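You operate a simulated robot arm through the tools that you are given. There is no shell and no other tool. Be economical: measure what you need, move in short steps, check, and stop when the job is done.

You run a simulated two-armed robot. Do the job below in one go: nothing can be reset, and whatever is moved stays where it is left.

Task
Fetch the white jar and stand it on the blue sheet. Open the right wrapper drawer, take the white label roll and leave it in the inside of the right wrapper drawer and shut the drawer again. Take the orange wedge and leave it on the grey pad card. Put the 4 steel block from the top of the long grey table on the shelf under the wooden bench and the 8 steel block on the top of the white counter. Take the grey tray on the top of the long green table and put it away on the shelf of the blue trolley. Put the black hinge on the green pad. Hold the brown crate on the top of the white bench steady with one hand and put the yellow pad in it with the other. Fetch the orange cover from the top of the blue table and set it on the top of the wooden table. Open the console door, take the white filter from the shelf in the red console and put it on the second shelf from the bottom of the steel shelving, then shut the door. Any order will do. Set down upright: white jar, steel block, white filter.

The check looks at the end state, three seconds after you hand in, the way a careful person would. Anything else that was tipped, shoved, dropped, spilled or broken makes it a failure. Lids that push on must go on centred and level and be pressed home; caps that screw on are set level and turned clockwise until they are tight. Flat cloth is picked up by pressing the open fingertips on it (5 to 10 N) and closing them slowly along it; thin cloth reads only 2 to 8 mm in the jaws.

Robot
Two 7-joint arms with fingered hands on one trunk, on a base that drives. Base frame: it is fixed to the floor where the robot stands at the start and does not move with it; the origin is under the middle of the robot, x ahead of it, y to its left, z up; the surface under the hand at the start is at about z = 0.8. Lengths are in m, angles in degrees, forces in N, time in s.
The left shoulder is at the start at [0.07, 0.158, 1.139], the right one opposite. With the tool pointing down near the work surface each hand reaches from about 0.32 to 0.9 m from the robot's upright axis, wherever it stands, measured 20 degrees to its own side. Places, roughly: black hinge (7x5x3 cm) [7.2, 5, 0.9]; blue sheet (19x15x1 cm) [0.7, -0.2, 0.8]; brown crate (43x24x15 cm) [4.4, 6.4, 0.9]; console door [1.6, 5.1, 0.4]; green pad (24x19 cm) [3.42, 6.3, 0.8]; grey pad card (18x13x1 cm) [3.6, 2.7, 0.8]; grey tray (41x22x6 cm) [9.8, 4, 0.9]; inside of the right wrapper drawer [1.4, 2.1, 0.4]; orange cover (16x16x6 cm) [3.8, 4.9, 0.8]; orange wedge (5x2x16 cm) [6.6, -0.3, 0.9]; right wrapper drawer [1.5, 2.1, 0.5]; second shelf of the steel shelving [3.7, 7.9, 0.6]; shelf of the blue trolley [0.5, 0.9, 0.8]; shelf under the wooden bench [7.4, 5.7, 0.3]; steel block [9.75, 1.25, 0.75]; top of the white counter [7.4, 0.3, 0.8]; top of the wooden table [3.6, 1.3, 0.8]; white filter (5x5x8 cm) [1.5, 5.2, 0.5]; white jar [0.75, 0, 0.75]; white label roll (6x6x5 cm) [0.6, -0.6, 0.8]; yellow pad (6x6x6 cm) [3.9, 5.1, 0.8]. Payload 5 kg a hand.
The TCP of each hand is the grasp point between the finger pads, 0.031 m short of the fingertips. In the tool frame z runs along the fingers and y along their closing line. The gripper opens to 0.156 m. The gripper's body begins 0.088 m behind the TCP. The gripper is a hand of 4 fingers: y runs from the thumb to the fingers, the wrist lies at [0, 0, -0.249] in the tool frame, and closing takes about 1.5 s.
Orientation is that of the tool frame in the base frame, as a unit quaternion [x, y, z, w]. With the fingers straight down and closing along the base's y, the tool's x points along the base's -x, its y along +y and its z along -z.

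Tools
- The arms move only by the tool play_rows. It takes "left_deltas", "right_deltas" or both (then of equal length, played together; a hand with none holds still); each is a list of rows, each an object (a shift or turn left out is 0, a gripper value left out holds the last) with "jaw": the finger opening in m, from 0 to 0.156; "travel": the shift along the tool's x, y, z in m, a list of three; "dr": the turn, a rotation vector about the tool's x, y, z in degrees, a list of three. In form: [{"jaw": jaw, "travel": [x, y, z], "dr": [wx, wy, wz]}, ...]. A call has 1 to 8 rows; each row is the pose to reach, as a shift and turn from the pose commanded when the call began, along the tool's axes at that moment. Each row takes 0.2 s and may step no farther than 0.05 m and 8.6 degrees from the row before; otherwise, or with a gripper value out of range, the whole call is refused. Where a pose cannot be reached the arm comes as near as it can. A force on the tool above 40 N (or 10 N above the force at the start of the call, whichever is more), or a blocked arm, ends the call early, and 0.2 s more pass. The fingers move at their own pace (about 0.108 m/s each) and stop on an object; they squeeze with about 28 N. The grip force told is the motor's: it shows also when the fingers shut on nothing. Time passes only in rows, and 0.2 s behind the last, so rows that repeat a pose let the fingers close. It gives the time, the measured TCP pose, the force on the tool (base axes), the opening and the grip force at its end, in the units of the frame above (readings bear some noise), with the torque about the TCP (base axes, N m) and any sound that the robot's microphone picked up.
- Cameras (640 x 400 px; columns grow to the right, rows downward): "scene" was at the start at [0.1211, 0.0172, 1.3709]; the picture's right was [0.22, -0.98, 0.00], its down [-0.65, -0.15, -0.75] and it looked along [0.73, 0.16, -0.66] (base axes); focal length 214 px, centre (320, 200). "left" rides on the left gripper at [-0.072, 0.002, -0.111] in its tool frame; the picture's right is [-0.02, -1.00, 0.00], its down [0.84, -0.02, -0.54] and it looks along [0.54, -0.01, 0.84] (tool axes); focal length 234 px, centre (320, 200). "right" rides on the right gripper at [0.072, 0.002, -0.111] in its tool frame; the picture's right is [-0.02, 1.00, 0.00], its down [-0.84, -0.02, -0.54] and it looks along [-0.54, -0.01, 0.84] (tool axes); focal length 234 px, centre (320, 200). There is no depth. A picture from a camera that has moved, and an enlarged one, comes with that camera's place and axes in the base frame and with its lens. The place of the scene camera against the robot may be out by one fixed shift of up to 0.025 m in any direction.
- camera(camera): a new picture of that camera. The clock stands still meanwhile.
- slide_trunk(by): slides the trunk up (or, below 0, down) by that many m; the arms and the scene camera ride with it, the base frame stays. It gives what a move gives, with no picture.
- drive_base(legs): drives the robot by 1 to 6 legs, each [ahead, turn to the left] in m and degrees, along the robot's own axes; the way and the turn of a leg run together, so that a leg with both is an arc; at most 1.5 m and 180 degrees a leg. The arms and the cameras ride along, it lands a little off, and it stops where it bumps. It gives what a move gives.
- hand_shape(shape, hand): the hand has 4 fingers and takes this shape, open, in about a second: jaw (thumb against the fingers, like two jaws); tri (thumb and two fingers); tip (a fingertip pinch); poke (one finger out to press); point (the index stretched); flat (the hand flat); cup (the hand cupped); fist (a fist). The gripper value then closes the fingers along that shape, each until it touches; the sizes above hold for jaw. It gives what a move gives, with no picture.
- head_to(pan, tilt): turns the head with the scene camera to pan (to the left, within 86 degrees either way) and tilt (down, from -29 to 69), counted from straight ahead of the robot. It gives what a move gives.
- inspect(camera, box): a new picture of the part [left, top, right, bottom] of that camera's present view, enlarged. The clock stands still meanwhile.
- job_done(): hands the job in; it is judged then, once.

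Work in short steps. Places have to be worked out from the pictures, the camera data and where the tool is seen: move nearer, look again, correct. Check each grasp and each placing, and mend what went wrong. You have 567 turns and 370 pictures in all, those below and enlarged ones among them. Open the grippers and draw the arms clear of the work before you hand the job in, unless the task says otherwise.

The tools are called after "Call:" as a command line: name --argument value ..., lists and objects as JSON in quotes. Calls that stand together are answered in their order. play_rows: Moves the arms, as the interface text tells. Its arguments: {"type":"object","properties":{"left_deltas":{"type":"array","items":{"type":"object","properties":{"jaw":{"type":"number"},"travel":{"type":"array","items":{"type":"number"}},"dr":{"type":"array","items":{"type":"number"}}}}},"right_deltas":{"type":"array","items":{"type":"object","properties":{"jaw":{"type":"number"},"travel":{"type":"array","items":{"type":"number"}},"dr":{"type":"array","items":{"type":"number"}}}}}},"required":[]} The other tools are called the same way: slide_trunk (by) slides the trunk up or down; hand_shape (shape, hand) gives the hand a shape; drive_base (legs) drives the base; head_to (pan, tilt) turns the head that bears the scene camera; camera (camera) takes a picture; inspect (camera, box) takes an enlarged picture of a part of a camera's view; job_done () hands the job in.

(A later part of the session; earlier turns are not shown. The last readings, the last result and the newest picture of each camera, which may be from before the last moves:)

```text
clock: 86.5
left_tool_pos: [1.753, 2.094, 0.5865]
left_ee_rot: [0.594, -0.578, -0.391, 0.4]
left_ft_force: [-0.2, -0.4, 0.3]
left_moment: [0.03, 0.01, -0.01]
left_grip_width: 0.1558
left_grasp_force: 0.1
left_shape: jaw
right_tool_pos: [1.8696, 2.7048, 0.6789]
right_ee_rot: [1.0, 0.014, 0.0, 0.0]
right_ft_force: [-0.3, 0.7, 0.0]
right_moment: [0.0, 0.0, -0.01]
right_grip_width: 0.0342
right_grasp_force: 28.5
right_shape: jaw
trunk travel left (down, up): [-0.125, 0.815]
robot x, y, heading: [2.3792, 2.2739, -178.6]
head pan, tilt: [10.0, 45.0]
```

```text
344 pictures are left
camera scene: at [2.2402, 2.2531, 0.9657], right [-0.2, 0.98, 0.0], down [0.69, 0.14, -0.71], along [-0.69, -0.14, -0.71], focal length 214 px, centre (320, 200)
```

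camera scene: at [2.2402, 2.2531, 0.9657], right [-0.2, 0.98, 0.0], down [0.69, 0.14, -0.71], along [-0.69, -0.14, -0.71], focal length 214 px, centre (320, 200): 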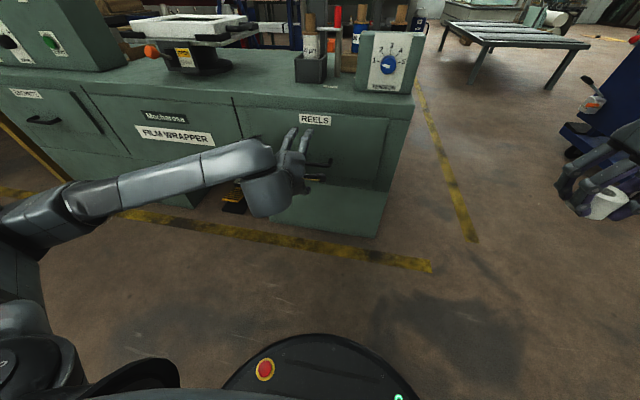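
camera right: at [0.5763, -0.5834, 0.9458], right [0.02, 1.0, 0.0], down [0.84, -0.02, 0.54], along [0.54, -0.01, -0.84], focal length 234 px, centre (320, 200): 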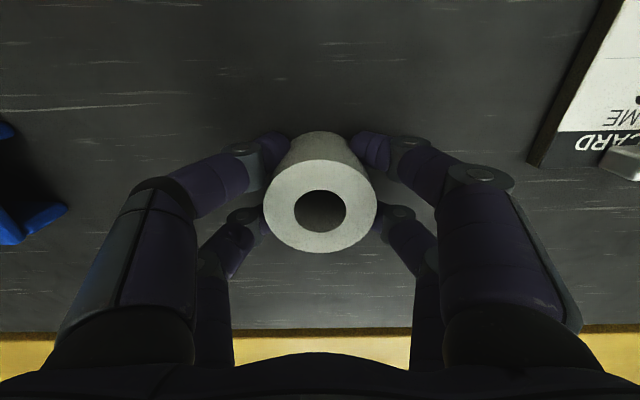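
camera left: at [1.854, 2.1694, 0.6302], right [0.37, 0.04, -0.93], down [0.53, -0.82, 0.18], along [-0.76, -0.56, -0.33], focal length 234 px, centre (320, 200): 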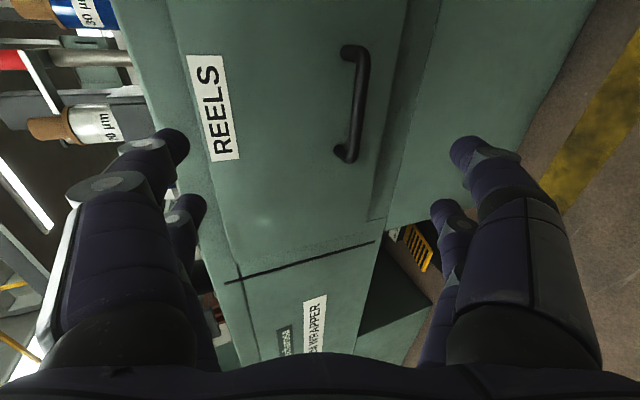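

Bar estimated near [1.585, 2.105, 0.47]. Align across the approach axis and advance partway, then look.

Call:
play_rows --left_deltas '[{"travel": [-0.005, -0.02, 0.03], "jaw": 0.11}, {"travel": [-0.011, -0.04, 0.06]}, {"travel": [-0.011, -0.045, 0.1]}, {"travel": [-0.011, -0.045, 0.12]}]'

Call:
camera --camera "left"

Call:
inspect --camera "scene" --box '[220, 100, 400, 220]'

```text
clock: 87.5
left_tool_pos: [1.659, 2.0995, 0.5009]
left_ee_rot: [0.595, -0.579, -0.39, 0.4]
left_ft_force: [-0.6, 0.6, -0.6]
left_moment: [-0.01, 0.01, 0.01]
left_grip_width: 0.1099
left_grasp_force: 0.1
left_shape: jaw
right_tool_pos: [1.8713, 2.7042, 0.6793]
right_ee_rot: [1.0, 0.014, 0.0, 0.001]
right_ft_force: [0.3, 0.3, -1.2]
right_moment: [-0.04, 0.03, 0.02]
right_grip_width: 0.0345
right_grasp_force: 28.3
right_shape: jaw
trunk travel left (down, up): [-0.125, 0.815]
robot x, y, heading: [2.3836, 2.2723, -178.4]
head pan, tilt: [10.0, 45.0]
```

```text
343 pictures are left
camera left: at [1.7608, 2.1749, 0.5451], right [0.37, 0.03, -0.93], down [0.53, -0.82, 0.19], along [-0.76, -0.56, -0.33], focal length 234 px, centre (320, 200)
```

left: 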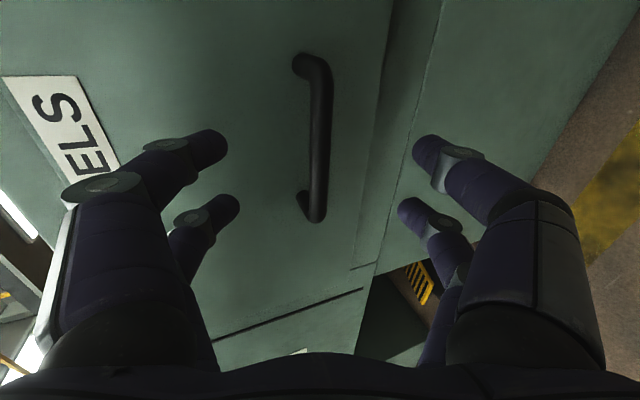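

```text
3.33 times, centred on (310, 160) of scene
camera zoom: at [2.2408, 2.2537, 0.9656], right [-0.2, 0.98, 0.0], down [0.69, 0.14, -0.71], along [-0.69, -0.14, -0.71], focal length 715 px, centre (353, 333)
```

zoom: 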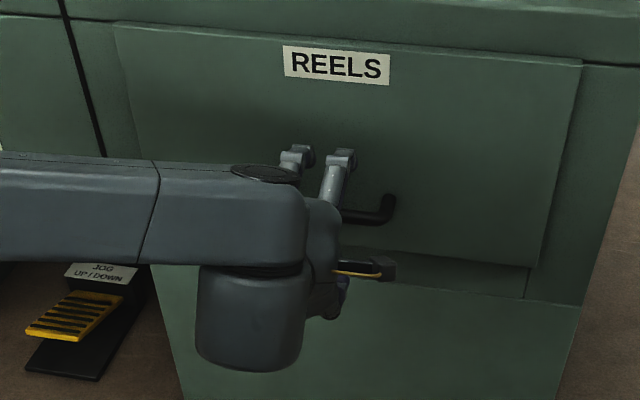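

Bar triangulates to tool [-0.008, 0.001, 0.089]. Advance 7.5 cm and close.

Call:
play_rows --left_deltas '[{"travel": [-0.008, 0.001, 0.04]}, {"travel": [-0.008, 0.001, 0.065]}, {"travel": [-0.008, 0.001, 0.075]}, {"travel": [-0.008, 0.001, 0.075], "jaw": 0.0}, {"travel": [-0.008, 0.001, 0.075], "jaw": 0.0}, {"travel": [-0.008, 0.001, 0.075], "jaw": 0.0}, {"travel": [-0.008, 0.001, 0.075], "jaw": 0.0}, {"travel": [-0.008, 0.001, 0.075], "jaw": 0.0}]'

Call:
camera --camera "left"

```text
clock: 88.0
left_tool_pos: [1.6185, 2.1093, 0.4795]
left_ee_rot: [0.594, -0.581, -0.39, 0.397]
left_ft_force: [23.6, -1.3, 4.2]
left_moment: [0.06, 1.4, -0.14]
left_grip_width: 0.1081
left_grasp_force: 0.0
left_shape: jaw
right_tool_pos: [1.8702, 2.702, 0.6801]
right_ee_rot: [1.0, 0.015, -0.001, 0.0]
right_ft_force: [0.1, -0.1, -1.5]
right_moment: [0.03, -0.02, 0.0]
right_grip_width: 0.0341
right_grasp_force: 28.1
right_shape: jaw
trunk travel left (down, up): [-0.125, 0.815]
robot x, y, heading: [2.3843, 2.2727, -178.3]
head pan, tilt: [10.0, 45.0]
stopped in row 2 (left hand): the force on the tool passed its limit at 69 N (the readings are from after the stop); the commanded pose is now the measured one
```

```text
341 pictures are left
camera left: at [1.7199, 2.1843, 0.5242], right [0.38, 0.04, -0.92], down [0.53, -0.83, 0.19], along [-0.76, -0.56, -0.33], focal length 234 px, centre (320, 200)
```

left: 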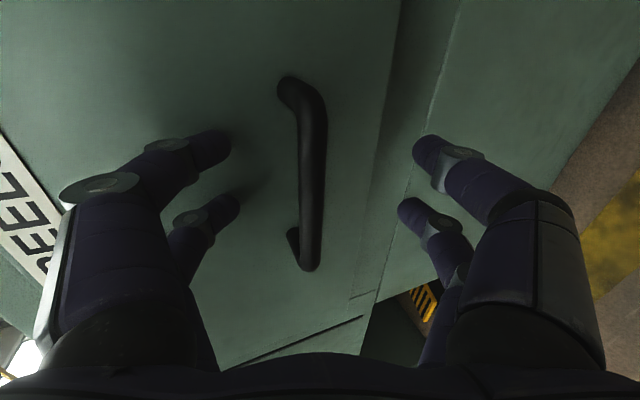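

The upper fingers touched the drawer face because of the tilt. Back off 3 cm and level the hand out fully.

Call:
play_rows --left_deltas '[{"travel": [0, 0, -0.03]}, {"travel": [0, -0.005, -0.03], "dr": [-8, 0, 0]}, {"travel": [0, -0.01, -0.02], "dr": [-16, 0, 0]}, {"travel": [0, -0.015, -0.01], "dr": [-22, 0, 0]}]'

Call:
camera --camera "left"

```text
clock: 89.0
left_tool_pos: [1.643, 2.1104, 0.4914]
left_ee_rot: [0.595, -0.579, -0.389, 0.399]
left_ft_force: [-0.2, 0.3, -0.8]
left_moment: [-0.02, -0.04, 0.01]
left_grip_width: 0.1098
left_grasp_force: 0.1
left_shape: jaw
left hand out of reach, approached as far as the arm can: row 2, 3, 4
right_tool_pos: [1.8697, 2.7039, 0.6799]
right_ee_rot: [1.0, 0.014, 0.001, 0.0]
right_ft_force: [-0.1, -0.1, -1.2]
right_moment: [0.0, -0.02, -0.02]
right_grip_width: 0.0343
right_grasp_force: 28.8
right_shape: jaw
trunk travel left (down, up): [-0.125, 0.815]
robot x, y, heading: [2.3811, 2.27, -178.8]
head pan, tilt: [10.0, 45.0]
```

```text
340 pictures are left
camera left: at [1.744, 2.185, 0.5353], right [0.38, 0.04, -0.92], down [0.53, -0.83, 0.19], along [-0.76, -0.56, -0.33], focal length 234 px, centre (320, 200)
```

left: 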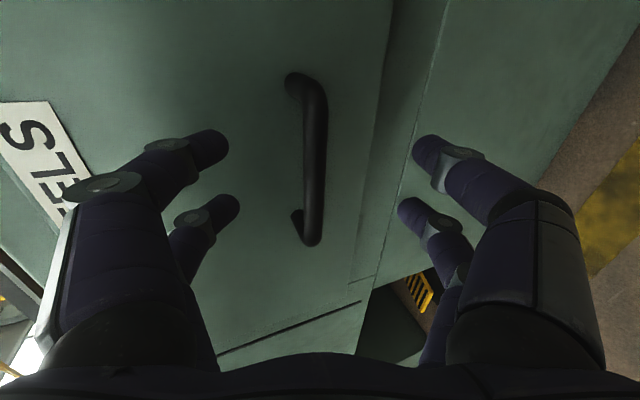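

Wrist limit prevents levelling. Instead narrow the jaws to 5 cm so the upper fingers don't lead, and advance again.

Call:
play_rows --left_deltas '[{"jaw": 0.06, "travel": [0, 0.005, 0]}, {"jaw": 0.06, "travel": [0, 0.005, 0]}, {"jaw": 0.06, "travel": [0, 0.005, 0.01]}, {"jaw": 0.06, "travel": [0, 0.005, 0.02]}, {"travel": [0, 0.005, 0.028]}, {"travel": [0, 0.005, 0.033]}, {"travel": [0, 0.005, 0.037]}]'

Call:
camera --camera "left"

```text
clock: 90.6
left_tool_pos: [1.6078, 2.1131, 0.4839]
left_ee_rot: [0.595, -0.579, -0.39, 0.398]
left_ft_force: [17.6, -1.7, 7.1]
left_moment: [0.07, 0.67, -0.1]
left_grip_width: 0.06
left_grasp_force: 0.1
left_shape: jaw
right_tool_pos: [1.8705, 2.704, 0.6796]
right_ee_rot: [1.0, 0.015, 0.001, 0.0]
right_ft_force: [0.3, -0.8, -1.0]
right_moment: [0.0, 0.02, -0.01]
right_grip_width: 0.0345
right_grasp_force: 27.9
right_shape: jaw
trunk travel left (down, up): [-0.125, 0.815]
robot x, y, heading: [2.3818, 2.2753, -178.3]
head pan, tilt: [10.0, 45.0]
```

```text
339 pictures are left
camera left: at [1.7087, 2.1865, 0.5285], right [0.38, 0.04, -0.93], down [0.53, -0.83, 0.19], along [-0.76, -0.56, -0.33], focal length 234 px, centre (320, 200)
```

left: 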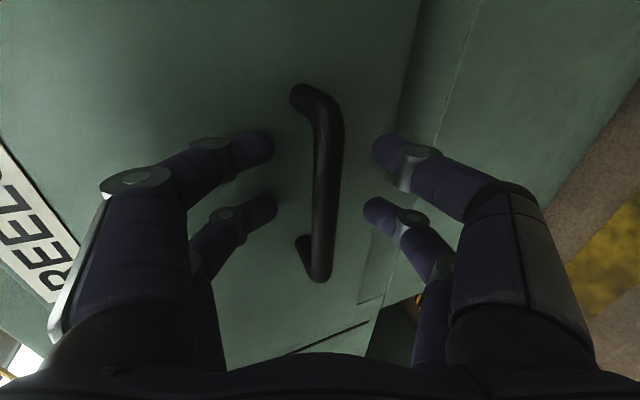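

Touching the face lightly with the bar between the fingers. Ease back 2 mm and close.

Call:
play_rows --left_deltas '[{"jaw": 0.03, "travel": [0, -0.003, -0.003]}, {"jaw": 0.0, "travel": [0, -0.003, -0.003]}, {"jaw": 0.0, "travel": [0, -0.003, -0.003]}, {"jaw": 0.0, "travel": [0, -0.003, -0.003]}, {"jaw": 0.0, "travel": [0, -0.003, -0.003]}]'

Call:
camera --camera "left"

```text
clock: 91.8
left_tool_pos: [1.6104, 2.1105, 0.4805]
left_ee_rot: [0.596, -0.579, -0.389, 0.398]
left_ft_force: [-1.7, 0.4, -2.6]
left_moment: [-0.07, 0.0, 0.01]
left_grip_width: 0.0
left_grasp_force: 27.9
left_shape: jaw
right_tool_pos: [1.8697, 2.7031, 0.6785]
right_ee_rot: [1.0, 0.014, 0.002, 0.0]
right_ft_force: [-0.5, 0.7, -0.6]
right_moment: [0.01, -0.01, 0.0]
right_grip_width: 0.0347
right_grasp_force: 27.1
right_shape: jaw
trunk travel left (down, up): [-0.125, 0.815]
robot x, y, heading: [2.3818, 2.2754, -178.1]
head pan, tilt: [10.0, 45.0]
```

```text
338 pictures are left
camera left: at [1.7115, 2.1858, 0.5247], right [0.38, 0.04, -0.92], down [0.53, -0.83, 0.19], along [-0.76, -0.56, -0.33], focal length 234 px, centre (320, 200)
```

left: 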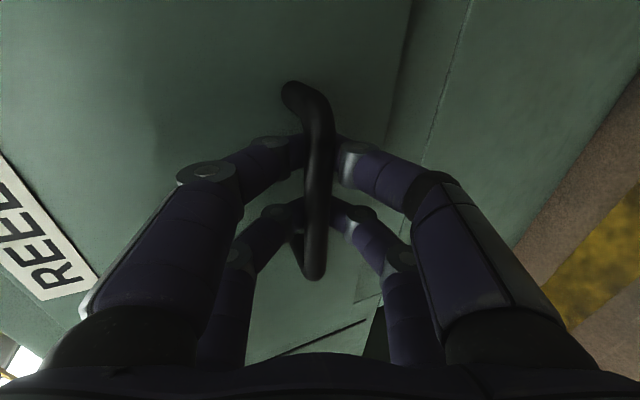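

Fingers are hooked round the bar. Pull straight back (+x) in small steps.

Call:
play_rows --left_deltas '[{"travel": [0.001, -0.008, -0.019]}, {"travel": [0.001, -0.015, -0.037]}, {"travel": [0.002, -0.023, -0.056]}, {"travel": [0.002, -0.03, -0.074]}, {"travel": [0.003, -0.038, -0.0925]}, {"travel": [0.003, -0.046, -0.111]}]'

Call:
camera --camera "scene"

```text
clock: 93.2
left_tool_pos: [1.7307, 2.1091, 0.48]
left_ee_rot: [0.595, -0.58, -0.389, 0.397]
left_ft_force: [0.9, 0.7, -4.1]
left_moment: [-0.09, 0.0, -0.04]
left_grip_width: 0.0001
left_grasp_force: 28.0
left_shape: jaw
right_tool_pos: [1.8684, 2.704, 0.678]
right_ee_rot: [1.0, 0.014, 0.0, 0.0]
right_ft_force: [0.3, 0.2, -1.2]
right_moment: [0.0, 0.0, -0.02]
right_grip_width: 0.0344
right_grasp_force: 28.3
right_shape: jaw
trunk travel left (down, up): [-0.125, 0.815]
robot x, y, heading: [2.3841, 2.2708, -178.3]
head pan, tilt: [10.0, 45.0]
```

```text
337 pictures are left
camera scene: at [2.2403, 2.253, 0.9656], right [-0.2, 0.98, 0.0], down [0.69, 0.14, -0.71], along [-0.69, -0.14, -0.71], focal length 214 px, centre (320, 200)
```

scene: 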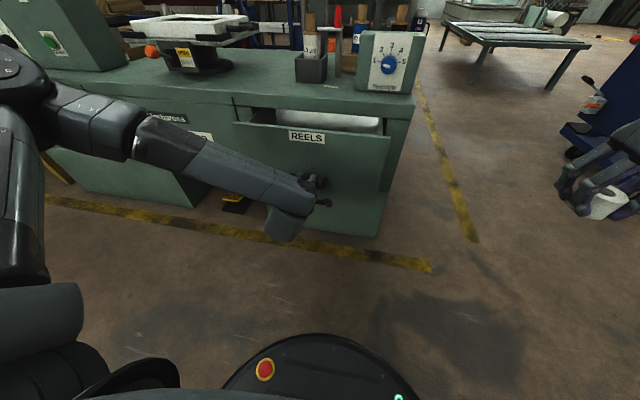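

The drawer opens. Continue pulling 10 cm.

Call:
play_rows --left_deltas '[{"travel": [0.001, -0.008, -0.019]}, {"travel": [0.001, -0.015, -0.037]}, {"travel": [0.002, -0.023, -0.056]}, {"travel": [0.002, -0.03, -0.074]}, {"travel": [0.003, -0.038, -0.0925]}, {"travel": [0.003, -0.046, -0.111]}]'

Call:
camera --camera "scene"

```text
clock: 94.6
left_tool_pos: [1.851, 2.1102, 0.4796]
left_ee_rot: [0.594, -0.58, -0.389, 0.399]
left_ft_force: [0.2, -0.1, 0.8]
left_moment: [-0.01, -0.02, 0.01]
left_grip_width: 0.0001
left_grasp_force: 27.7
left_shape: jaw
right_tool_pos: [1.8707, 2.7063, 0.6785]
right_ee_rot: [1.0, 0.013, 0.001, 0.002]
right_ft_force: [-0.3, 0.0, -0.9]
right_moment: [-0.02, 0.01, -0.02]
right_grip_width: 0.0344
right_grasp_force: 28.2
right_shape: jaw
trunk travel left (down, up): [-0.125, 0.815]
robot x, y, heading: [2.3837, 2.276, -178.2]
head pan, tilt: [10.0, 45.0]
```

```text
336 pictures are left
camera scene: at [2.2405, 2.2543, 0.9657], right [-0.2, 0.98, 0.0], down [0.69, 0.14, -0.71], along [-0.69, -0.14, -0.71], focal length 214 px, centre (320, 200)
```

scene: 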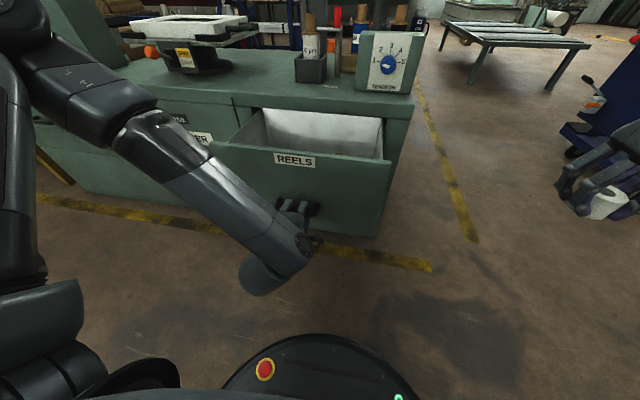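

Drawer is open ~22 cm and empty. Bring the right hand with the roll over it, raised first.

Call:
play_rows --right_deltas '[{"travel": [0, 0, -0.045]}, {"travel": [0, 0, -0.09]}, {"travel": [0, 0.04, -0.115]}, {"travel": [-0.01, 0.085, -0.12]}, {"travel": [-0.02, 0.13, -0.12]}, {"travel": [-0.03, 0.175, -0.12]}, {"travel": [-0.04, 0.22, -0.12]}, {"travel": [-0.05, 0.265, -0.12]}]'

Call:
play_rows --right_deltas '[{"travel": [-0.015, 0.045, 0]}, {"travel": [-0.03, 0.09, 0]}, {"travel": [-0.045, 0.135, 0]}, {"travel": [-0.06, 0.18, 0]}, {"travel": [-0.075, 0.225, 0]}, {"travel": [-0.09, 0.27, 0]}, {"travel": [-0.11, 0.3, 0]}]'

Call:
camera --camera "right"

Call:
camera --camera "scene"

```text
clock: 96.4
left_tool_pos: [1.8507, 2.1093, 0.4791]
left_ee_rot: [0.595, -0.58, -0.389, 0.398]
left_ft_force: [0.7, -0.3, -0.5]
left_moment: [0.0, 0.01, -0.01]
left_grip_width: 0.0
left_grasp_force: 28.0
left_shape: jaw
right_tool_pos: [1.8266, 2.4347, 0.8016]
right_ee_rot: [1.0, 0.014, 0.001, 0.0]
right_ft_force: [1.2, 0.5, -0.9]
right_moment: [-0.01, 0.0, 0.0]
right_grip_width: 0.0337
right_grasp_force: 28.0
right_shape: jaw
trunk travel left (down, up): [-0.125, 0.815]
robot x, y, heading: [2.3811, 2.2729, -178.6]
head pan, tilt: [10.0, 45.0]
```

```text
clock: 98.0
left_tool_pos: [1.8513, 2.1082, 0.4788]
left_ee_rot: [0.595, -0.58, -0.389, 0.398]
left_ft_force: [-0.5, -0.6, 0.6]
left_moment: [0.01, 0.02, 0.0]
left_grip_width: 0.0002
left_grasp_force: 28.3
left_shape: jaw
right_tool_pos: [1.7257, 2.1346, 0.7976]
right_ee_rot: [1.0, 0.015, 0.0, -0.001]
right_ft_force: [0.2, 0.3, -1.0]
right_moment: [-0.02, 0.0, 0.01]
right_grip_width: 0.0337
right_grasp_force: 27.9
right_shape: jaw
trunk travel left (down, up): [-0.125, 0.815]
robot x, y, heading: [2.3799, 2.2718, -178.4]
head pan, tilt: [10.0, 45.0]
```

```text
335 pictures are left
camera right: at [1.7971, 2.1346, 0.9079], right [0.0, -1.0, 0.0], down [-0.84, 0.0, 0.54], along [-0.54, 0.0, -0.84], focal length 234 px, centre (320, 200)
```

right: 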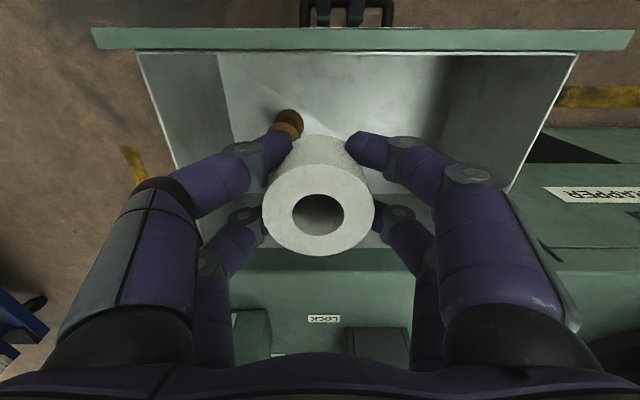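

```text
334 pictures are left
camera scene: at [2.2404, 2.2522, 0.9656], right [-0.2, 0.98, 0.0], down [0.69, 0.14, -0.71], along [-0.69, -0.14, -0.71], focal length 214 px, centre (320, 200)
```

scene: 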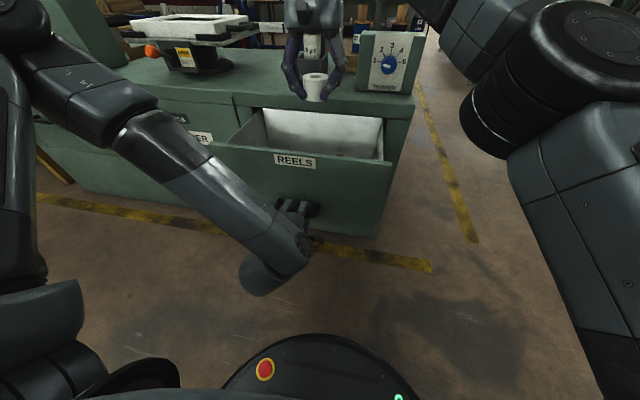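

Drawer contains a wooden spool near [1.68, 2.2]; floor z≈0.42. I'll put the roll at about [1.675, 2.02]. Move over there.

Call:
play_rows --right_deltas '[{"travel": [-0.02, 0.045, 0]}, {"travel": [-0.04, 0.09, 0]}, {"travel": [-0.05, 0.115, 0.02]}, {"travel": [-0.05, 0.115, 0.065]}, {"travel": [-0.05, 0.115, 0.11]}]'

Call:
camera --camera "right"

Call:
camera --camera "scene"

```text
clock: 99.2
left_tool_pos: [1.8523, 2.1078, 0.4781]
left_ee_rot: [0.597, -0.578, -0.391, 0.397]
left_ft_force: [1.0, -0.4, -0.8]
left_moment: [0.03, -0.01, -0.09]
left_grip_width: 0.0
left_grasp_force: 28.3
left_shape: jaw
right_tool_pos: [1.719, 2.0583, 0.6956]
right_ee_rot: [1.0, 0.014, 0.001, -0.002]
right_ft_force: [0.7, -1.5, -0.4]
right_moment: [0.11, 0.05, 0.04]
right_grip_width: 0.0335
right_grasp_force: 27.6
right_shape: jaw
right hand out of reach, approached as far as the arm can: row 1, 2, 3, 4, 5
trunk travel left (down, up): [-0.125, 0.815]
robot x, y, heading: [2.3818, 2.2725, -178.3]
head pan, tilt: [10.0, 45.0]
```

```text
333 pictures are left
camera right: at [1.7908, 2.0579, 0.8062], right [0.0, -1.0, 0.0], down [-0.84, -0.01, 0.54], along [-0.54, 0.0, -0.84], focal length 234 px, centre (320, 200)
```

right: 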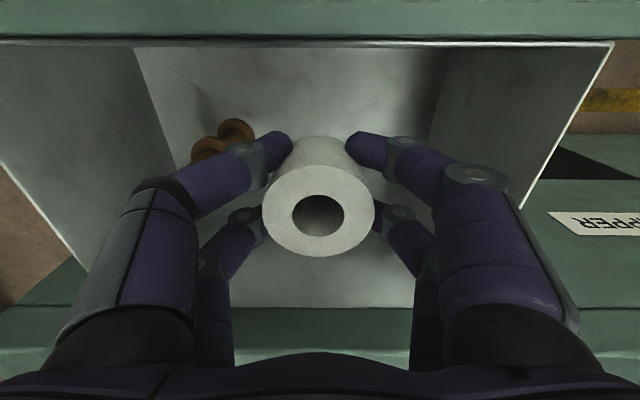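

```text
332 pictures are left
camera scene: at [2.2414, 2.249, 0.9658], right [-0.2, 0.98, 0.0], down [0.69, 0.15, -0.71], along [-0.69, -0.14, -0.71], focal length 214 px, centre (320, 200)
```

scene: 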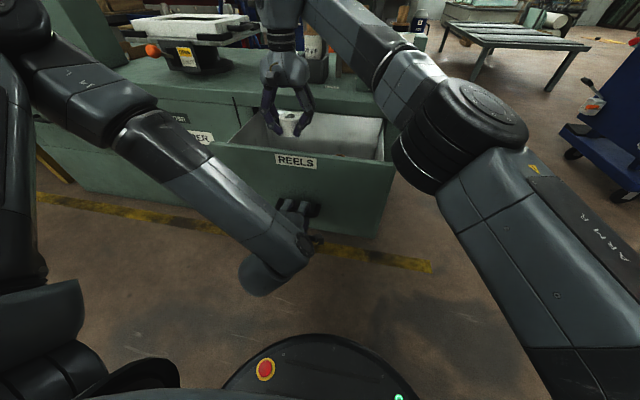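

The right arm is at its limit and too near the drawer front. I free the left hand from the handle, move it aside, then drive 0.1 m closer.

Call:
play_rows --left_deltas '[{"jaw": 0.04}, {"jaw": 0.08}, {"jaw": 0.08, "travel": [0, -0.005, 0]}, {"travel": [0, -0.005, -0.04]}, {"travel": [0.02, 0.0, -0.06]}, {"travel": [0.07, 0.0, -0.06]}, {"travel": [0.12, 0, -0.06]}, {"travel": [0.17, 0, -0.06]}]'

Call:
play_rows --left_deltas '[{"travel": [0.04, 0.02, 0]}, {"travel": [0.08, 0.04, 0]}, {"travel": [0.12, 0.06, 0]}, {"travel": [0.16, 0.08, 0]}, {"travel": [0.2, 0.1, 0]}]'

Call:
play_rows --right_deltas '[{"travel": [0, 0, -0.05]}, {"travel": [0, 0, -0.09]}]'

Call:
drive_base --legs '[[0.1, 0]]'

Call:
camera --camera "right"

Call:
camera --camera "scene"

```text
clock: 101.0
left_tool_pos: [1.8535, 2.1061, 0.469]
left_ee_rot: [0.596, -0.579, -0.387, 0.399]
left_ft_force: [-0.3, -0.6, -0.3]
left_moment: [0.0, -0.02, 0.04]
left_grip_width: 0.0797
left_grasp_force: 0.1
left_shape: jaw
left hand out of reach, approached as far as the arm can: row 4, 5, 6, 7, 8
right_tool_pos: [1.7181, 2.0622, 0.6951]
right_ee_rot: [1.0, 0.014, 0.0, 0.0]
right_ft_force: [0.6, 0.2, -1.1]
right_moment: [-0.01, 0.0, -0.02]
right_grip_width: 0.0338
right_grasp_force: 28.5
right_shape: jaw
trunk travel left (down, up): [-0.125, 0.815]
robot x, y, heading: [2.3824, 2.2716, -178.4]
head pan, tilt: [10.0, 45.0]
```

```text
clock: 102.4
left_tool_pos: [1.808, 1.9493, 0.5727]
left_ee_rot: [-0.56, 0.608, 0.404, -0.392]
left_ft_force: [0.0, 0.1, -0.7]
left_moment: [0.01, 0.01, 0.02]
left_grip_width: 0.0801
left_grasp_force: 0.0
left_shape: jaw
left hand out of reach, approached as far as the arm can: row 1, 2, 3
right_tool_pos: [1.7184, 2.0627, 0.6957]
right_ee_rot: [1.0, 0.015, -0.001, 0.001]
right_ft_force: [-1.0, 0.5, -1.2]
right_moment: [-0.05, -0.06, 0.0]
right_grip_width: 0.0337
right_grasp_force: 27.4
right_shape: jaw
trunk travel left (down, up): [-0.125, 0.815]
robot x, y, heading: [2.3796, 2.2754, -178.1]
head pan, tilt: [10.0, 45.0]
stopped in row 5 (left hand): the arm was blocked; the commanded pose is now the measured one
```

```text
clock: 103.0
left_tool_pos: [1.8096, 1.9498, 0.5735]
left_ee_rot: [-0.561, 0.607, 0.403, -0.393]
left_ft_force: [0.3, -0.9, -0.7]
left_moment: [0.05, -0.05, 0.01]
left_grip_width: 0.0802
left_grasp_force: 0.0
left_shape: jaw
right_tool_pos: [1.7125, 2.097, 0.7745]
right_ee_rot: [1.0, 0.014, 0.001, 0.001]
right_ft_force: [-0.3, -0.2, 0.3]
right_moment: [-0.03, 0.0, 0.02]
right_grip_width: 0.0335
right_grasp_force: 28.0
right_shape: jaw
right hand out of reach, approached as far as the arm can: row 1, 2
trunk travel left (down, up): [-0.125, 0.815]
robot x, y, heading: [2.3824, 2.2738, -178.3]
head pan, tilt: [10.0, 45.0]
```

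```text
clock: 104.2
left_tool_pos: [1.7091, 1.9455, 0.5728]
left_ee_rot: [-0.562, 0.607, 0.403, -0.392]
left_ft_force: [-0.4, 0.3, 0.3]
left_moment: [0.0, 0.0, 0.03]
left_grip_width: 0.08
left_grasp_force: 0.0
left_shape: jaw
right_tool_pos: [1.6119, 2.093, 0.7726]
right_ee_rot: [1.0, 0.014, 0.001, 0.0]
right_ft_force: [-0.2, 1.0, -0.5]
right_moment: [-0.04, -0.04, 0.02]
right_grip_width: 0.0334
right_grasp_force: 28.2
right_shape: jaw
trunk travel left (down, up): [-0.125, 0.815]
robot x, y, heading: [2.281, 2.2697, -178.4]
head pan, tilt: [10.0, 45.0]
```

```text
331 pictures are left
camera right: at [1.6837, 2.0925, 0.8832], right [0.0, -1.0, 0.0], down [-0.84, 0.0, 0.54], along [-0.54, 0.0, -0.84], focal length 234 px, centre (320, 200)
```

right: 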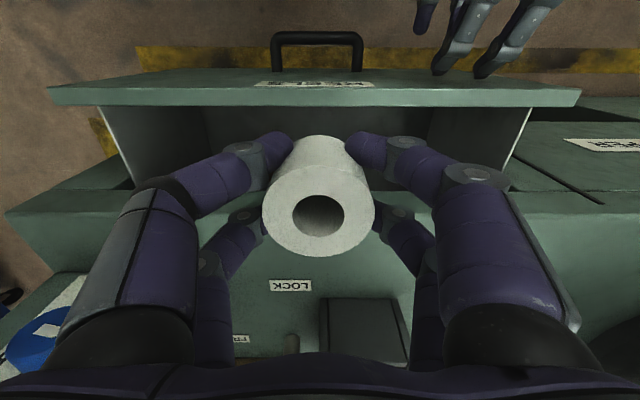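

```text
330 pictures are left
camera scene: at [2.1401, 2.2497, 0.9655], right [-0.2, 0.98, 0.0], down [0.69, 0.14, -0.71], along [-0.69, -0.14, -0.71], focal length 214 px, centre (320, 200)
```

scene: 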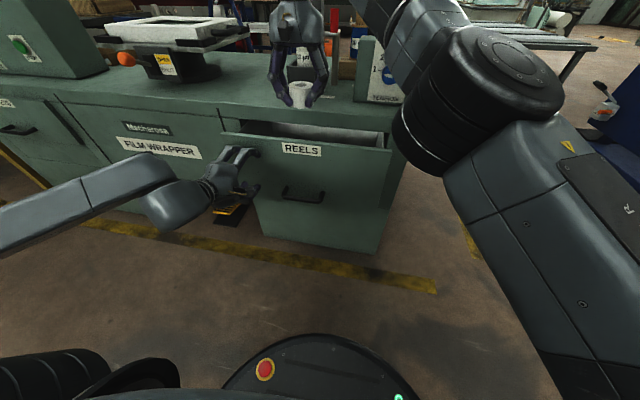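

The left hand got stuck in its folded pose and the drive pushed the drawer partly shut. I'll back off, shift the robot's axis to y≈2.03, and redo more carefully.

Call:
drive_base --legs '[[-0.25, 0], [0, -60], [-0.28, 0], [0, 58.5]]'

Call:
camera --camera "scene"

```text
clock: 112.7
left_tool_pos: [2.1106, 1.7161, 0.5733]
left_ee_rot: [-0.562, 0.606, 0.404, -0.391]
left_ft_force: [0.3, -0.5, 0.7]
left_moment: [0.0, -0.01, -0.03]
left_grip_width: 0.0799
left_grasp_force: 0.0
left_shape: jaw
right_tool_pos: [2.0141, 1.8616, 0.7729]
right_ee_rot: [1.0, 0.015, 0.0, -0.001]
right_ft_force: [0.0, 0.0, -0.7]
right_moment: [0.02, 0.0, -0.01]
right_grip_width: 0.0336
right_grasp_force: 28.2
right_shape: jaw
trunk travel left (down, up): [-0.125, 0.815]
robot x, y, heading: [2.6863, 2.0393, -178.3]
head pan, tilt: [10.0, 45.0]
```

```text
329 pictures are left
camera scene: at [2.5428, 2.0208, 0.9657], right [-0.2, 0.98, 0.0], down [0.69, 0.14, -0.71], along [-0.69, -0.14, -0.71], focal length 214 px, centre (320, 200)
```

scene: 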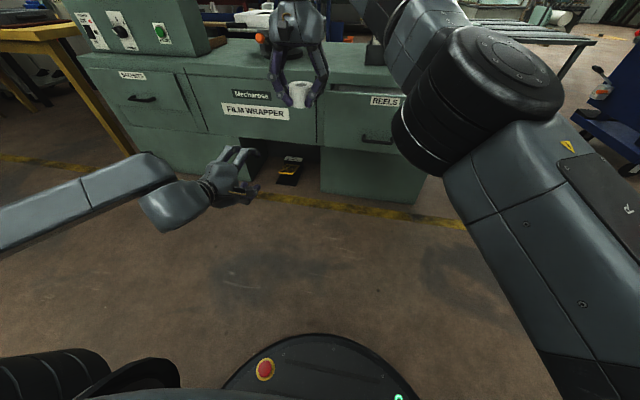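

Move the right hand out to the robot's right, then drive forward 0.26 m.

Call:
play_rows --right_deltas '[{"travel": [0, -0.045, -0.02]}, {"travel": [0, -0.09, -0.03]}, {"travel": [0, -0.135, -0.03]}, {"travel": [0, -0.18, -0.03]}, {"travel": [0, -0.225, -0.03]}, {"travel": [0, -0.27, -0.03]}, {"travel": [0, -0.315, -0.03]}, {"travel": [0, -0.36, -0.03]}]'

Call:
play_rows --right_deltas '[{"travel": [0, -0.045, 0]}, {"travel": [0, -0.09, 0]}, {"travel": [0, -0.135, 0]}, {"travel": [0, -0.18, 0]}]'

Call:
drive_base --legs '[[0.26, 0]]'

Call:
camera --camera "scene"

Call:
camera --camera "left"

```text
clock: 114.5
left_tool_pos: [2.1115, 1.717, 0.5727]
left_ee_rot: [-0.562, 0.607, 0.402, -0.392]
left_ft_force: [0.3, -0.4, 0.2]
left_moment: [0.02, -0.02, 0.03]
left_grip_width: 0.0799
left_grasp_force: 0.1
left_shape: jaw
right_tool_pos: [2.0058, 2.2253, 0.8021]
right_ee_rot: [1.0, 0.015, 0.001, 0.0]
right_ft_force: [0.1, 0.3, -1.0]
right_moment: [-0.02, 0.01, 0.02]
right_grip_width: 0.0335
right_grasp_force: 27.5
right_shape: jaw
trunk travel left (down, up): [-0.125, 0.815]
robot x, y, heading: [2.6833, 2.0396, -178.3]
head pan, tilt: [10.0, 45.0]
```

```text
clock: 115.5
left_tool_pos: [2.1124, 1.7178, 0.5733]
left_ee_rot: [-0.562, 0.607, 0.403, -0.392]
left_ft_force: [0.4, -0.2, 0.1]
left_moment: [-0.01, -0.01, 0.0]
left_grip_width: 0.0799
left_grasp_force: 0.0
left_shape: jaw
right_tool_pos: [2.0007, 2.4066, 0.8046]
right_ee_rot: [1.0, 0.014, 0.002, 0.001]
right_ft_force: [0.0, 0.1, -0.3]
right_moment: [-0.07, 0.01, 0.05]
right_grip_width: 0.0331
right_grasp_force: 27.9
right_shape: jaw
trunk travel left (down, up): [-0.125, 0.815]
robot x, y, heading: [2.6813, 2.0394, -178.5]
head pan, tilt: [10.0, 45.0]
```

```text
clock: 117.4
left_tool_pos: [1.8552, 1.7088, 0.5724]
left_ee_rot: [-0.563, 0.606, 0.403, -0.391]
left_ft_force: [0.4, 0.1, 0.4]
left_moment: [0.01, 0.0, 0.01]
left_grip_width: 0.0799
left_grasp_force: 0.0
left_shape: jaw
right_tool_pos: [1.7445, 2.398, 0.8055]
right_ee_rot: [1.0, 0.015, 0.001, 0.0]
right_ft_force: [-0.9, 0.1, -1.8]
right_moment: [-0.01, 0.01, 0.02]
right_grip_width: 0.0333
right_grasp_force: 27.8
right_shape: jaw
trunk travel left (down, up): [-0.125, 0.815]
robot x, y, heading: [2.4232, 2.0301, -178.5]
head pan, tilt: [10.0, 45.0]
```

```text
328 pictures are left
camera scene: at [2.2854, 2.0142, 0.9656], right [-0.2, 0.98, 0.0], down [0.69, 0.14, -0.71], along [-0.69, -0.14, -0.71], focal length 214 px, centre (320, 200)
```

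scene: 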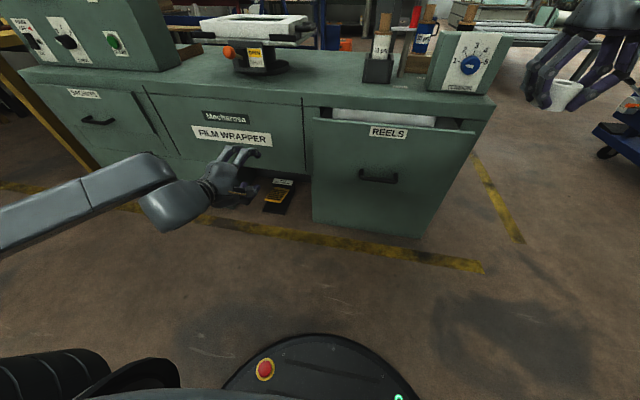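

```text
327 pictures are left
camera left: at [1.9618, 1.7763, 0.6139], right [0.37, -0.02, -0.93], down [0.46, -0.86, 0.2], along [-0.81, -0.5, -0.31], focal length 234 px, centre (320, 200)
```

left: 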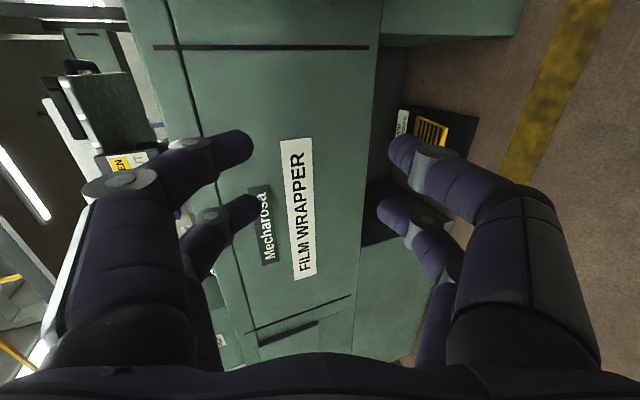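

Drawer is ~6 cm open; bar at about [1.64, 2.105, 0.465]. Move the left hand across to in front of it.

Call:
play_rows --left_deltas '[{"travel": [-0.048, -0.004, 0.008]}, {"travel": [-0.096, -0.008, 0.016]}, {"travel": [-0.144, -0.012, 0.024]}, {"travel": [-0.192, -0.016, 0.032]}, {"travel": [-0.24, -0.02, 0.04]}, {"travel": [-0.288, -0.024, 0.05]}, {"travel": [-0.336, -0.028, 0.06]}, {"travel": [-0.384, -0.031, 0.07]}]'

Call:
camera --camera "left"

```text
clock: 119.2
left_tool_pos: [1.8205, 2.0929, 0.5057]
left_ee_rot: [-0.563, 0.606, 0.403, -0.392]
left_ft_force: [-0.2, 0.2, -0.4]
left_moment: [0.0, 0.02, -0.01]
left_grip_width: 0.08
left_grasp_force: 0.0
left_shape: jaw
right_tool_pos: [1.7442, 2.3997, 0.8037]
right_ee_rot: [1.0, 0.014, 0.001, 0.001]
right_ft_force: [-0.6, -0.8, 0.0]
right_moment: [-0.01, -0.03, -0.03]
right_grip_width: 0.0333
right_grasp_force: 27.9
right_shape: jaw
trunk travel left (down, up): [-0.125, 0.815]
robot x, y, heading: [2.428, 2.0337, -178.5]
head pan, tilt: [10.0, 45.0]
```

```text
326 pictures are left
camera left: at [1.928, 2.1601, 0.547], right [0.37, -0.02, -0.93], down [0.46, -0.86, 0.2], along [-0.81, -0.5, -0.31], focal length 234 px, centre (320, 200)
```

left: 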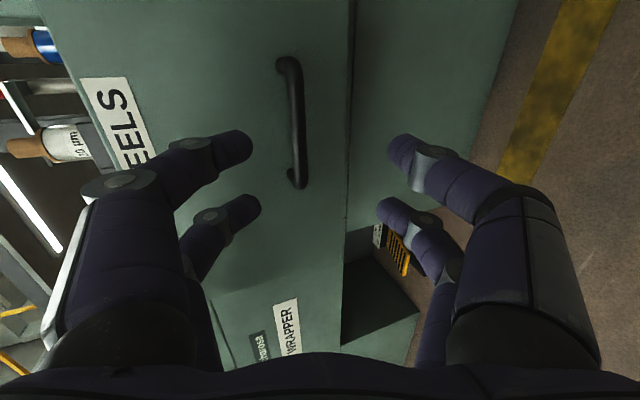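

Bar at tool [0.003, 0.029, 0.183]. Advance with jaw at 6 cm.

Call:
play_rows --left_deltas '[{"jaw": 0.06, "travel": [0.003, 0.015, 0.04]}, {"travel": [0.003, 0.029, 0.08]}, {"travel": [0.003, 0.029, 0.11]}, {"travel": [0.003, 0.029, 0.13]}, {"travel": [0.003, 0.029, 0.14]}]'

Call:
camera --camera "left"

```text
clock: 120.4
left_tool_pos: [1.6821, 2.0989, 0.4836]
left_ee_rot: [-0.562, 0.607, 0.402, -0.392]
left_ft_force: [-0.5, -0.3, -0.4]
left_moment: [-0.01, -0.01, 0.0]
left_grip_width: 0.0603
left_grasp_force: 0.1
left_shape: jaw
right_tool_pos: [1.7433, 2.3988, 0.805]
right_ee_rot: [1.0, 0.014, 0.001, 0.0]
right_ft_force: [-0.2, -0.1, 0.4]
right_moment: [0.03, 0.01, 0.01]
right_grip_width: 0.0333
right_grasp_force: 28.1
right_shape: jaw
trunk travel left (down, up): [-0.125, 0.815]
robot x, y, heading: [2.4268, 2.0374, -178.6]
head pan, tilt: [10.0, 45.0]
```

```text
325 pictures are left
camera left: at [1.7903, 2.166, 0.525], right [0.37, -0.02, -0.93], down [0.46, -0.86, 0.2], along [-0.81, -0.5, -0.31], focal length 234 px, centre (320, 200)
```

left: 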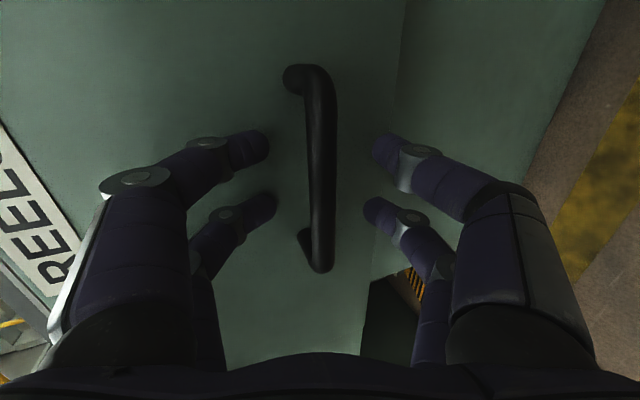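

Nearly the same view as the earlier good hook. Advance 6 mm and close.

Call:
play_rows --left_deltas '[{"travel": [0, 0, 0.006]}, {"jaw": 0.03, "travel": [0, -0.002, 0.006]}, {"jaw": 0.0, "travel": [0, -0.002, 0.006]}, {"jaw": 0.0, "travel": [0, -0.002, 0.006]}, {"jaw": 0.0, "travel": [0, -0.002, 0.006]}]'

Call:
camera --camera "left"

```text
clock: 121.6
left_tool_pos: [1.6769, 2.0994, 0.4801]
left_ee_rot: [-0.562, 0.607, 0.403, -0.391]
left_ft_force: [-1.9, 0.0, -2.1]
left_moment: [-0.07, 0.0, 0.02]
left_grip_width: 0.0001
left_grasp_force: 28.3
left_shape: jaw
right_tool_pos: [1.7444, 2.3994, 0.805]
right_ee_rot: [1.0, 0.014, 0.001, 0.0]
right_ft_force: [-0.4, -0.3, -0.8]
right_moment: [-0.01, -0.01, -0.01]
right_grip_width: 0.0332
right_grasp_force: 28.0
right_shape: jaw
trunk travel left (down, up): [-0.125, 0.815]
robot x, y, heading: [2.4241, 2.0339, -178.5]
head pan, tilt: [10.0, 45.0]
```

```text
324 pictures are left
camera left: at [1.7849, 2.1669, 0.5213], right [0.37, -0.02, -0.93], down [0.46, -0.86, 0.2], along [-0.81, -0.5, -0.31], focal length 234 px, centre (320, 200)
```

left: 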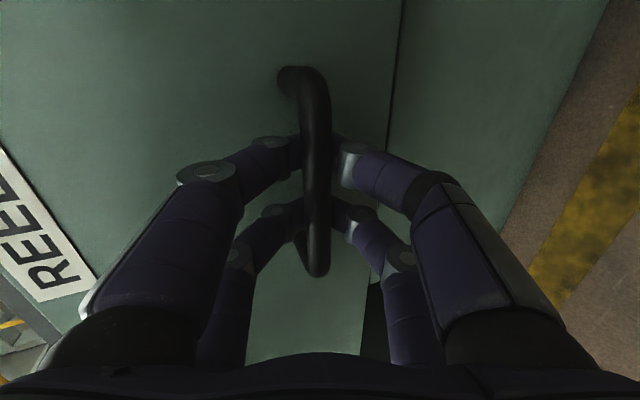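

Hooked again. Pull 0.17 m along +x.

Call:
play_rows --left_deltas '[{"travel": [-0.001, -0.008, -0.019]}, {"travel": [-0.002, -0.015, -0.037]}, {"travel": [-0.003, -0.023, -0.056]}, {"travel": [-0.005, -0.031, -0.078]}, {"travel": [-0.006, -0.04, -0.1]}, {"travel": [-0.007, -0.048, -0.122]}, {"travel": [-0.009, -0.057, -0.144]}, {"travel": [-0.01, -0.065, -0.164]}]'

Call:
camera --camera "scene"

```text
clock: 123.4
left_tool_pos: [1.8572, 2.0967, 0.4795]
left_ee_rot: [-0.563, 0.607, 0.402, -0.391]
left_ft_force: [1.3, 2.3, -3.1]
left_moment: [-0.05, -0.03, -0.01]
left_grip_width: 0.0001
left_grasp_force: 27.6
left_shape: jaw
right_tool_pos: [1.7448, 2.3995, 0.8045]
right_ee_rot: [1.0, 0.014, 0.001, 0.0]
right_ft_force: [0.4, -0.3, -0.6]
right_moment: [0.01, 0.01, -0.01]
right_grip_width: 0.0329
right_grasp_force: 27.8
right_shape: jaw
trunk travel left (down, up): [-0.125, 0.815]
robot x, y, heading: [2.4241, 2.0383, -178.2]
head pan, tilt: [10.0, 45.0]
```

```text
323 pictures are left
camera scene: at [2.2857, 2.0143, 0.9657], right [-0.2, 0.98, 0.0], down [0.69, 0.14, -0.71], along [-0.69, -0.14, -0.71], focal length 214 px, centre (320, 200)
```

scene: 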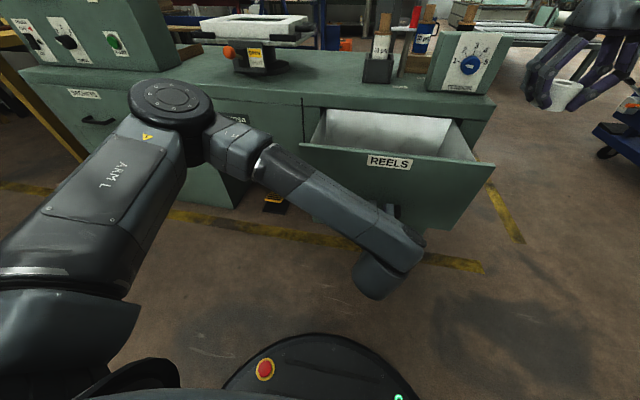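

Drawer open ~24 cm. Bring the roll over the drawer lower this time (z≈0.73), to about [1.70, 2.05].

Call:
play_rows --right_deltas '[{"travel": [-0.005, 0.045, 0.02]}, {"travel": [-0.01, 0.09, 0.04]}, {"travel": [-0.015, 0.135, 0.06]}, {"travel": [-0.02, 0.18, 0.07]}, {"travel": [-0.025, 0.225, 0.07]}, {"travel": [-0.03, 0.27, 0.07]}, {"travel": [-0.035, 0.315, 0.07]}, {"travel": [-0.04, 0.35, 0.07]}]'

Call:
camera --camera "right"

```text
clock: 125.2
left_tool_pos: [1.8566, 2.0965, 0.4813]
left_ee_rot: [-0.562, 0.607, 0.403, -0.392]
left_ft_force: [0.1, 0.6, -2.8]
left_moment: [-0.03, -0.04, -0.03]
left_grip_width: 0.0
left_grasp_force: 27.8
left_shape: jaw
right_tool_pos: [1.7163, 2.0453, 0.7347]
right_ee_rot: [1.0, 0.014, 0.001, 0.001]
right_ft_force: [0.4, 0.8, -1.3]
right_moment: [-0.02, -0.02, -0.01]
right_grip_width: 0.0331
right_grasp_force: 28.1
right_shape: jaw
trunk travel left (down, up): [-0.125, 0.815]
robot x, y, heading: [2.4262, 2.0325, -178.4]
head pan, tilt: [10.0, 45.0]
```

```text
322 pictures are left
camera right: at [1.7878, 2.0459, 0.8456], right [0.0, -1.0, 0.0], down [-0.84, 0.0, 0.54], along [-0.54, 0.0, -0.84], focal length 234 px, centre (320, 200)
```

right: 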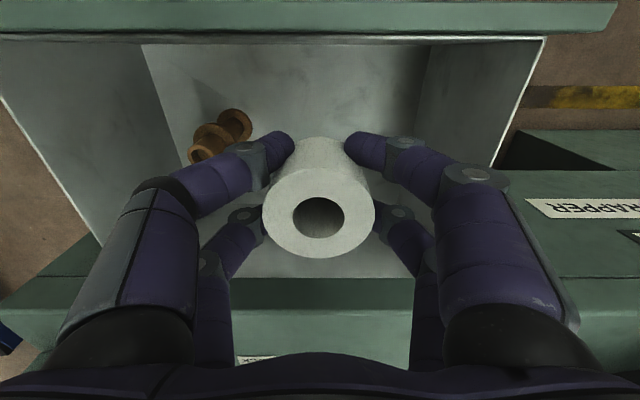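

Over the drawer, spool to the side. Descend, shifting slightly toward -x.

Call:
play_rows --right_deltas '[{"travel": [-0.005, 0, 0.04]}, {"travel": [-0.015, 0, 0.08]}, {"travel": [-0.02, 0, 0.12]}, {"travel": [-0.02, 0, 0.16]}, {"travel": [-0.02, 0, 0.2]}]'

Call:
camera --camera "right"

```text
clock: 126.4
left_tool_pos: [1.8559, 2.0974, 0.4804]
left_ee_rot: [-0.563, 0.606, 0.403, -0.392]
left_ft_force: [-1.2, -0.3, -2.7]
left_moment: [-0.09, 0.02, 0.01]
left_grip_width: 0.0
left_grasp_force: 28.0
left_shape: jaw
right_tool_pos: [1.6959, 2.048, 0.5341]
right_ee_rot: [1.0, 0.014, 0.0, 0.001]
right_ft_force: [-0.3, -0.7, -0.6]
right_moment: [-0.02, 0.01, -0.03]
right_grip_width: 0.0332
right_grasp_force: 27.9
right_shape: jaw
trunk travel left (down, up): [-0.125, 0.815]
robot x, y, heading: [2.4278, 2.0353, -178.3]
head pan, tilt: [10.0, 45.0]
```

```text
321 pictures are left
camera right: at [1.7667, 2.0483, 0.6451], right [0.0, -1.0, 0.0], down [-0.84, 0.0, 0.54], along [-0.54, 0.0, -0.84], focal length 234 px, centre (320, 200)
```

right: 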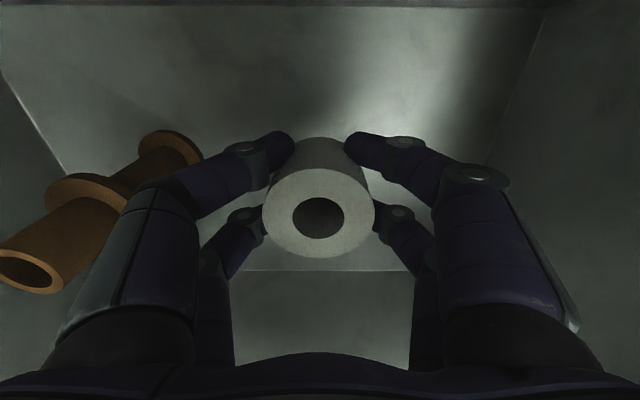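

Clear of the spool. Continue down gently.

Call:
play_rows --right_deltas '[{"travel": [0, 0, 0.03]}, {"travel": [0, 0, 0.05]}, {"travel": [0, 0, 0.06]}, {"travel": [0, 0, 0.068]}, {"travel": [0, 0, 0.074]}, {"travel": [0, 0, 0.08]}]'

```text
clock: 127.8
left_tool_pos: [1.8565, 2.0967, 0.481]
left_ee_rot: [-0.562, 0.606, 0.403, -0.392]
left_ft_force: [-0.3, 0.2, -2.2]
left_moment: [-0.04, 0.01, 0.02]
left_grip_width: 0.0
left_grasp_force: 28.2
left_shape: jaw
right_tool_pos: [1.6945, 2.0485, 0.4533]
right_ee_rot: [1.0, 0.015, 0.001, -0.001]
right_ft_force: [-0.2, -0.3, 0.0]
right_moment: [-0.03, 0.0, -0.01]
right_grip_width: 0.0332
right_grasp_force: 28.1
right_shape: jaw
trunk travel left (down, up): [-0.125, 0.815]
robot x, y, heading: [2.4267, 2.0349, -178.7]
head pan, tilt: [10.0, 45.0]
```

Not yet in contact; a few mm at a time.

Call:
play_rows --right_deltas '[{"travel": [0, 0, 0.005]}, {"travel": [0, 0, 0.01]}, {"travel": [0, 0, 0.014]}, {"travel": [0, 0, 0.018]}, {"travel": [0, 0, 0.022]}, {"travel": [0, 0, 0.026]}, {"travel": [0, 0, 0.03]}]'

Call:
camera --camera "right"

```text
clock: 128.5
left_tool_pos: [1.857, 2.0976, 0.4811]
left_ee_rot: [-0.561, 0.607, 0.402, -0.392]
left_ft_force: [-1.3, 0.7, -2.9]
left_moment: [-0.06, -0.01, 0.02]
left_grip_width: 0.0
left_grasp_force: 28.0
left_shape: jaw
right_tool_pos: [1.6923, 2.0468, 0.4523]
right_ee_rot: [1.0, 0.012, -0.003, 0.003]
right_ft_force: [0.5, 1.9, 15.2]
right_moment: [0.17, 0.03, 0.03]
right_grip_width: 0.0342
right_grasp_force: 28.1
right_shape: jaw
trunk travel left (down, up): [-0.125, 0.815]
robot x, y, heading: [2.429, 2.0334, -178.5]
head pan, tilt: [10.0, 45.0]
stopped in row 3 (right hand): the force on the tool passed its limit at 44 N (the readings are from after the stop); the commanded pose is now the measured one
```

```text
320 pictures are left
camera right: at [1.765, 2.0469, 0.5624], right [0.0, -1.0, 0.01], down [-0.83, 0.0, 0.55], along [-0.55, -0.01, -0.83], focal length 234 px, centre (320, 200)
```

right: 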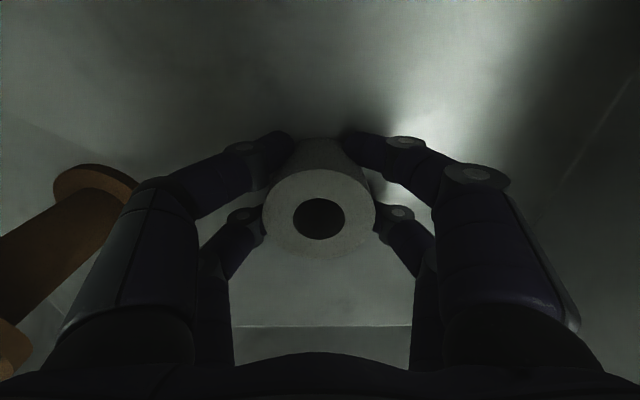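

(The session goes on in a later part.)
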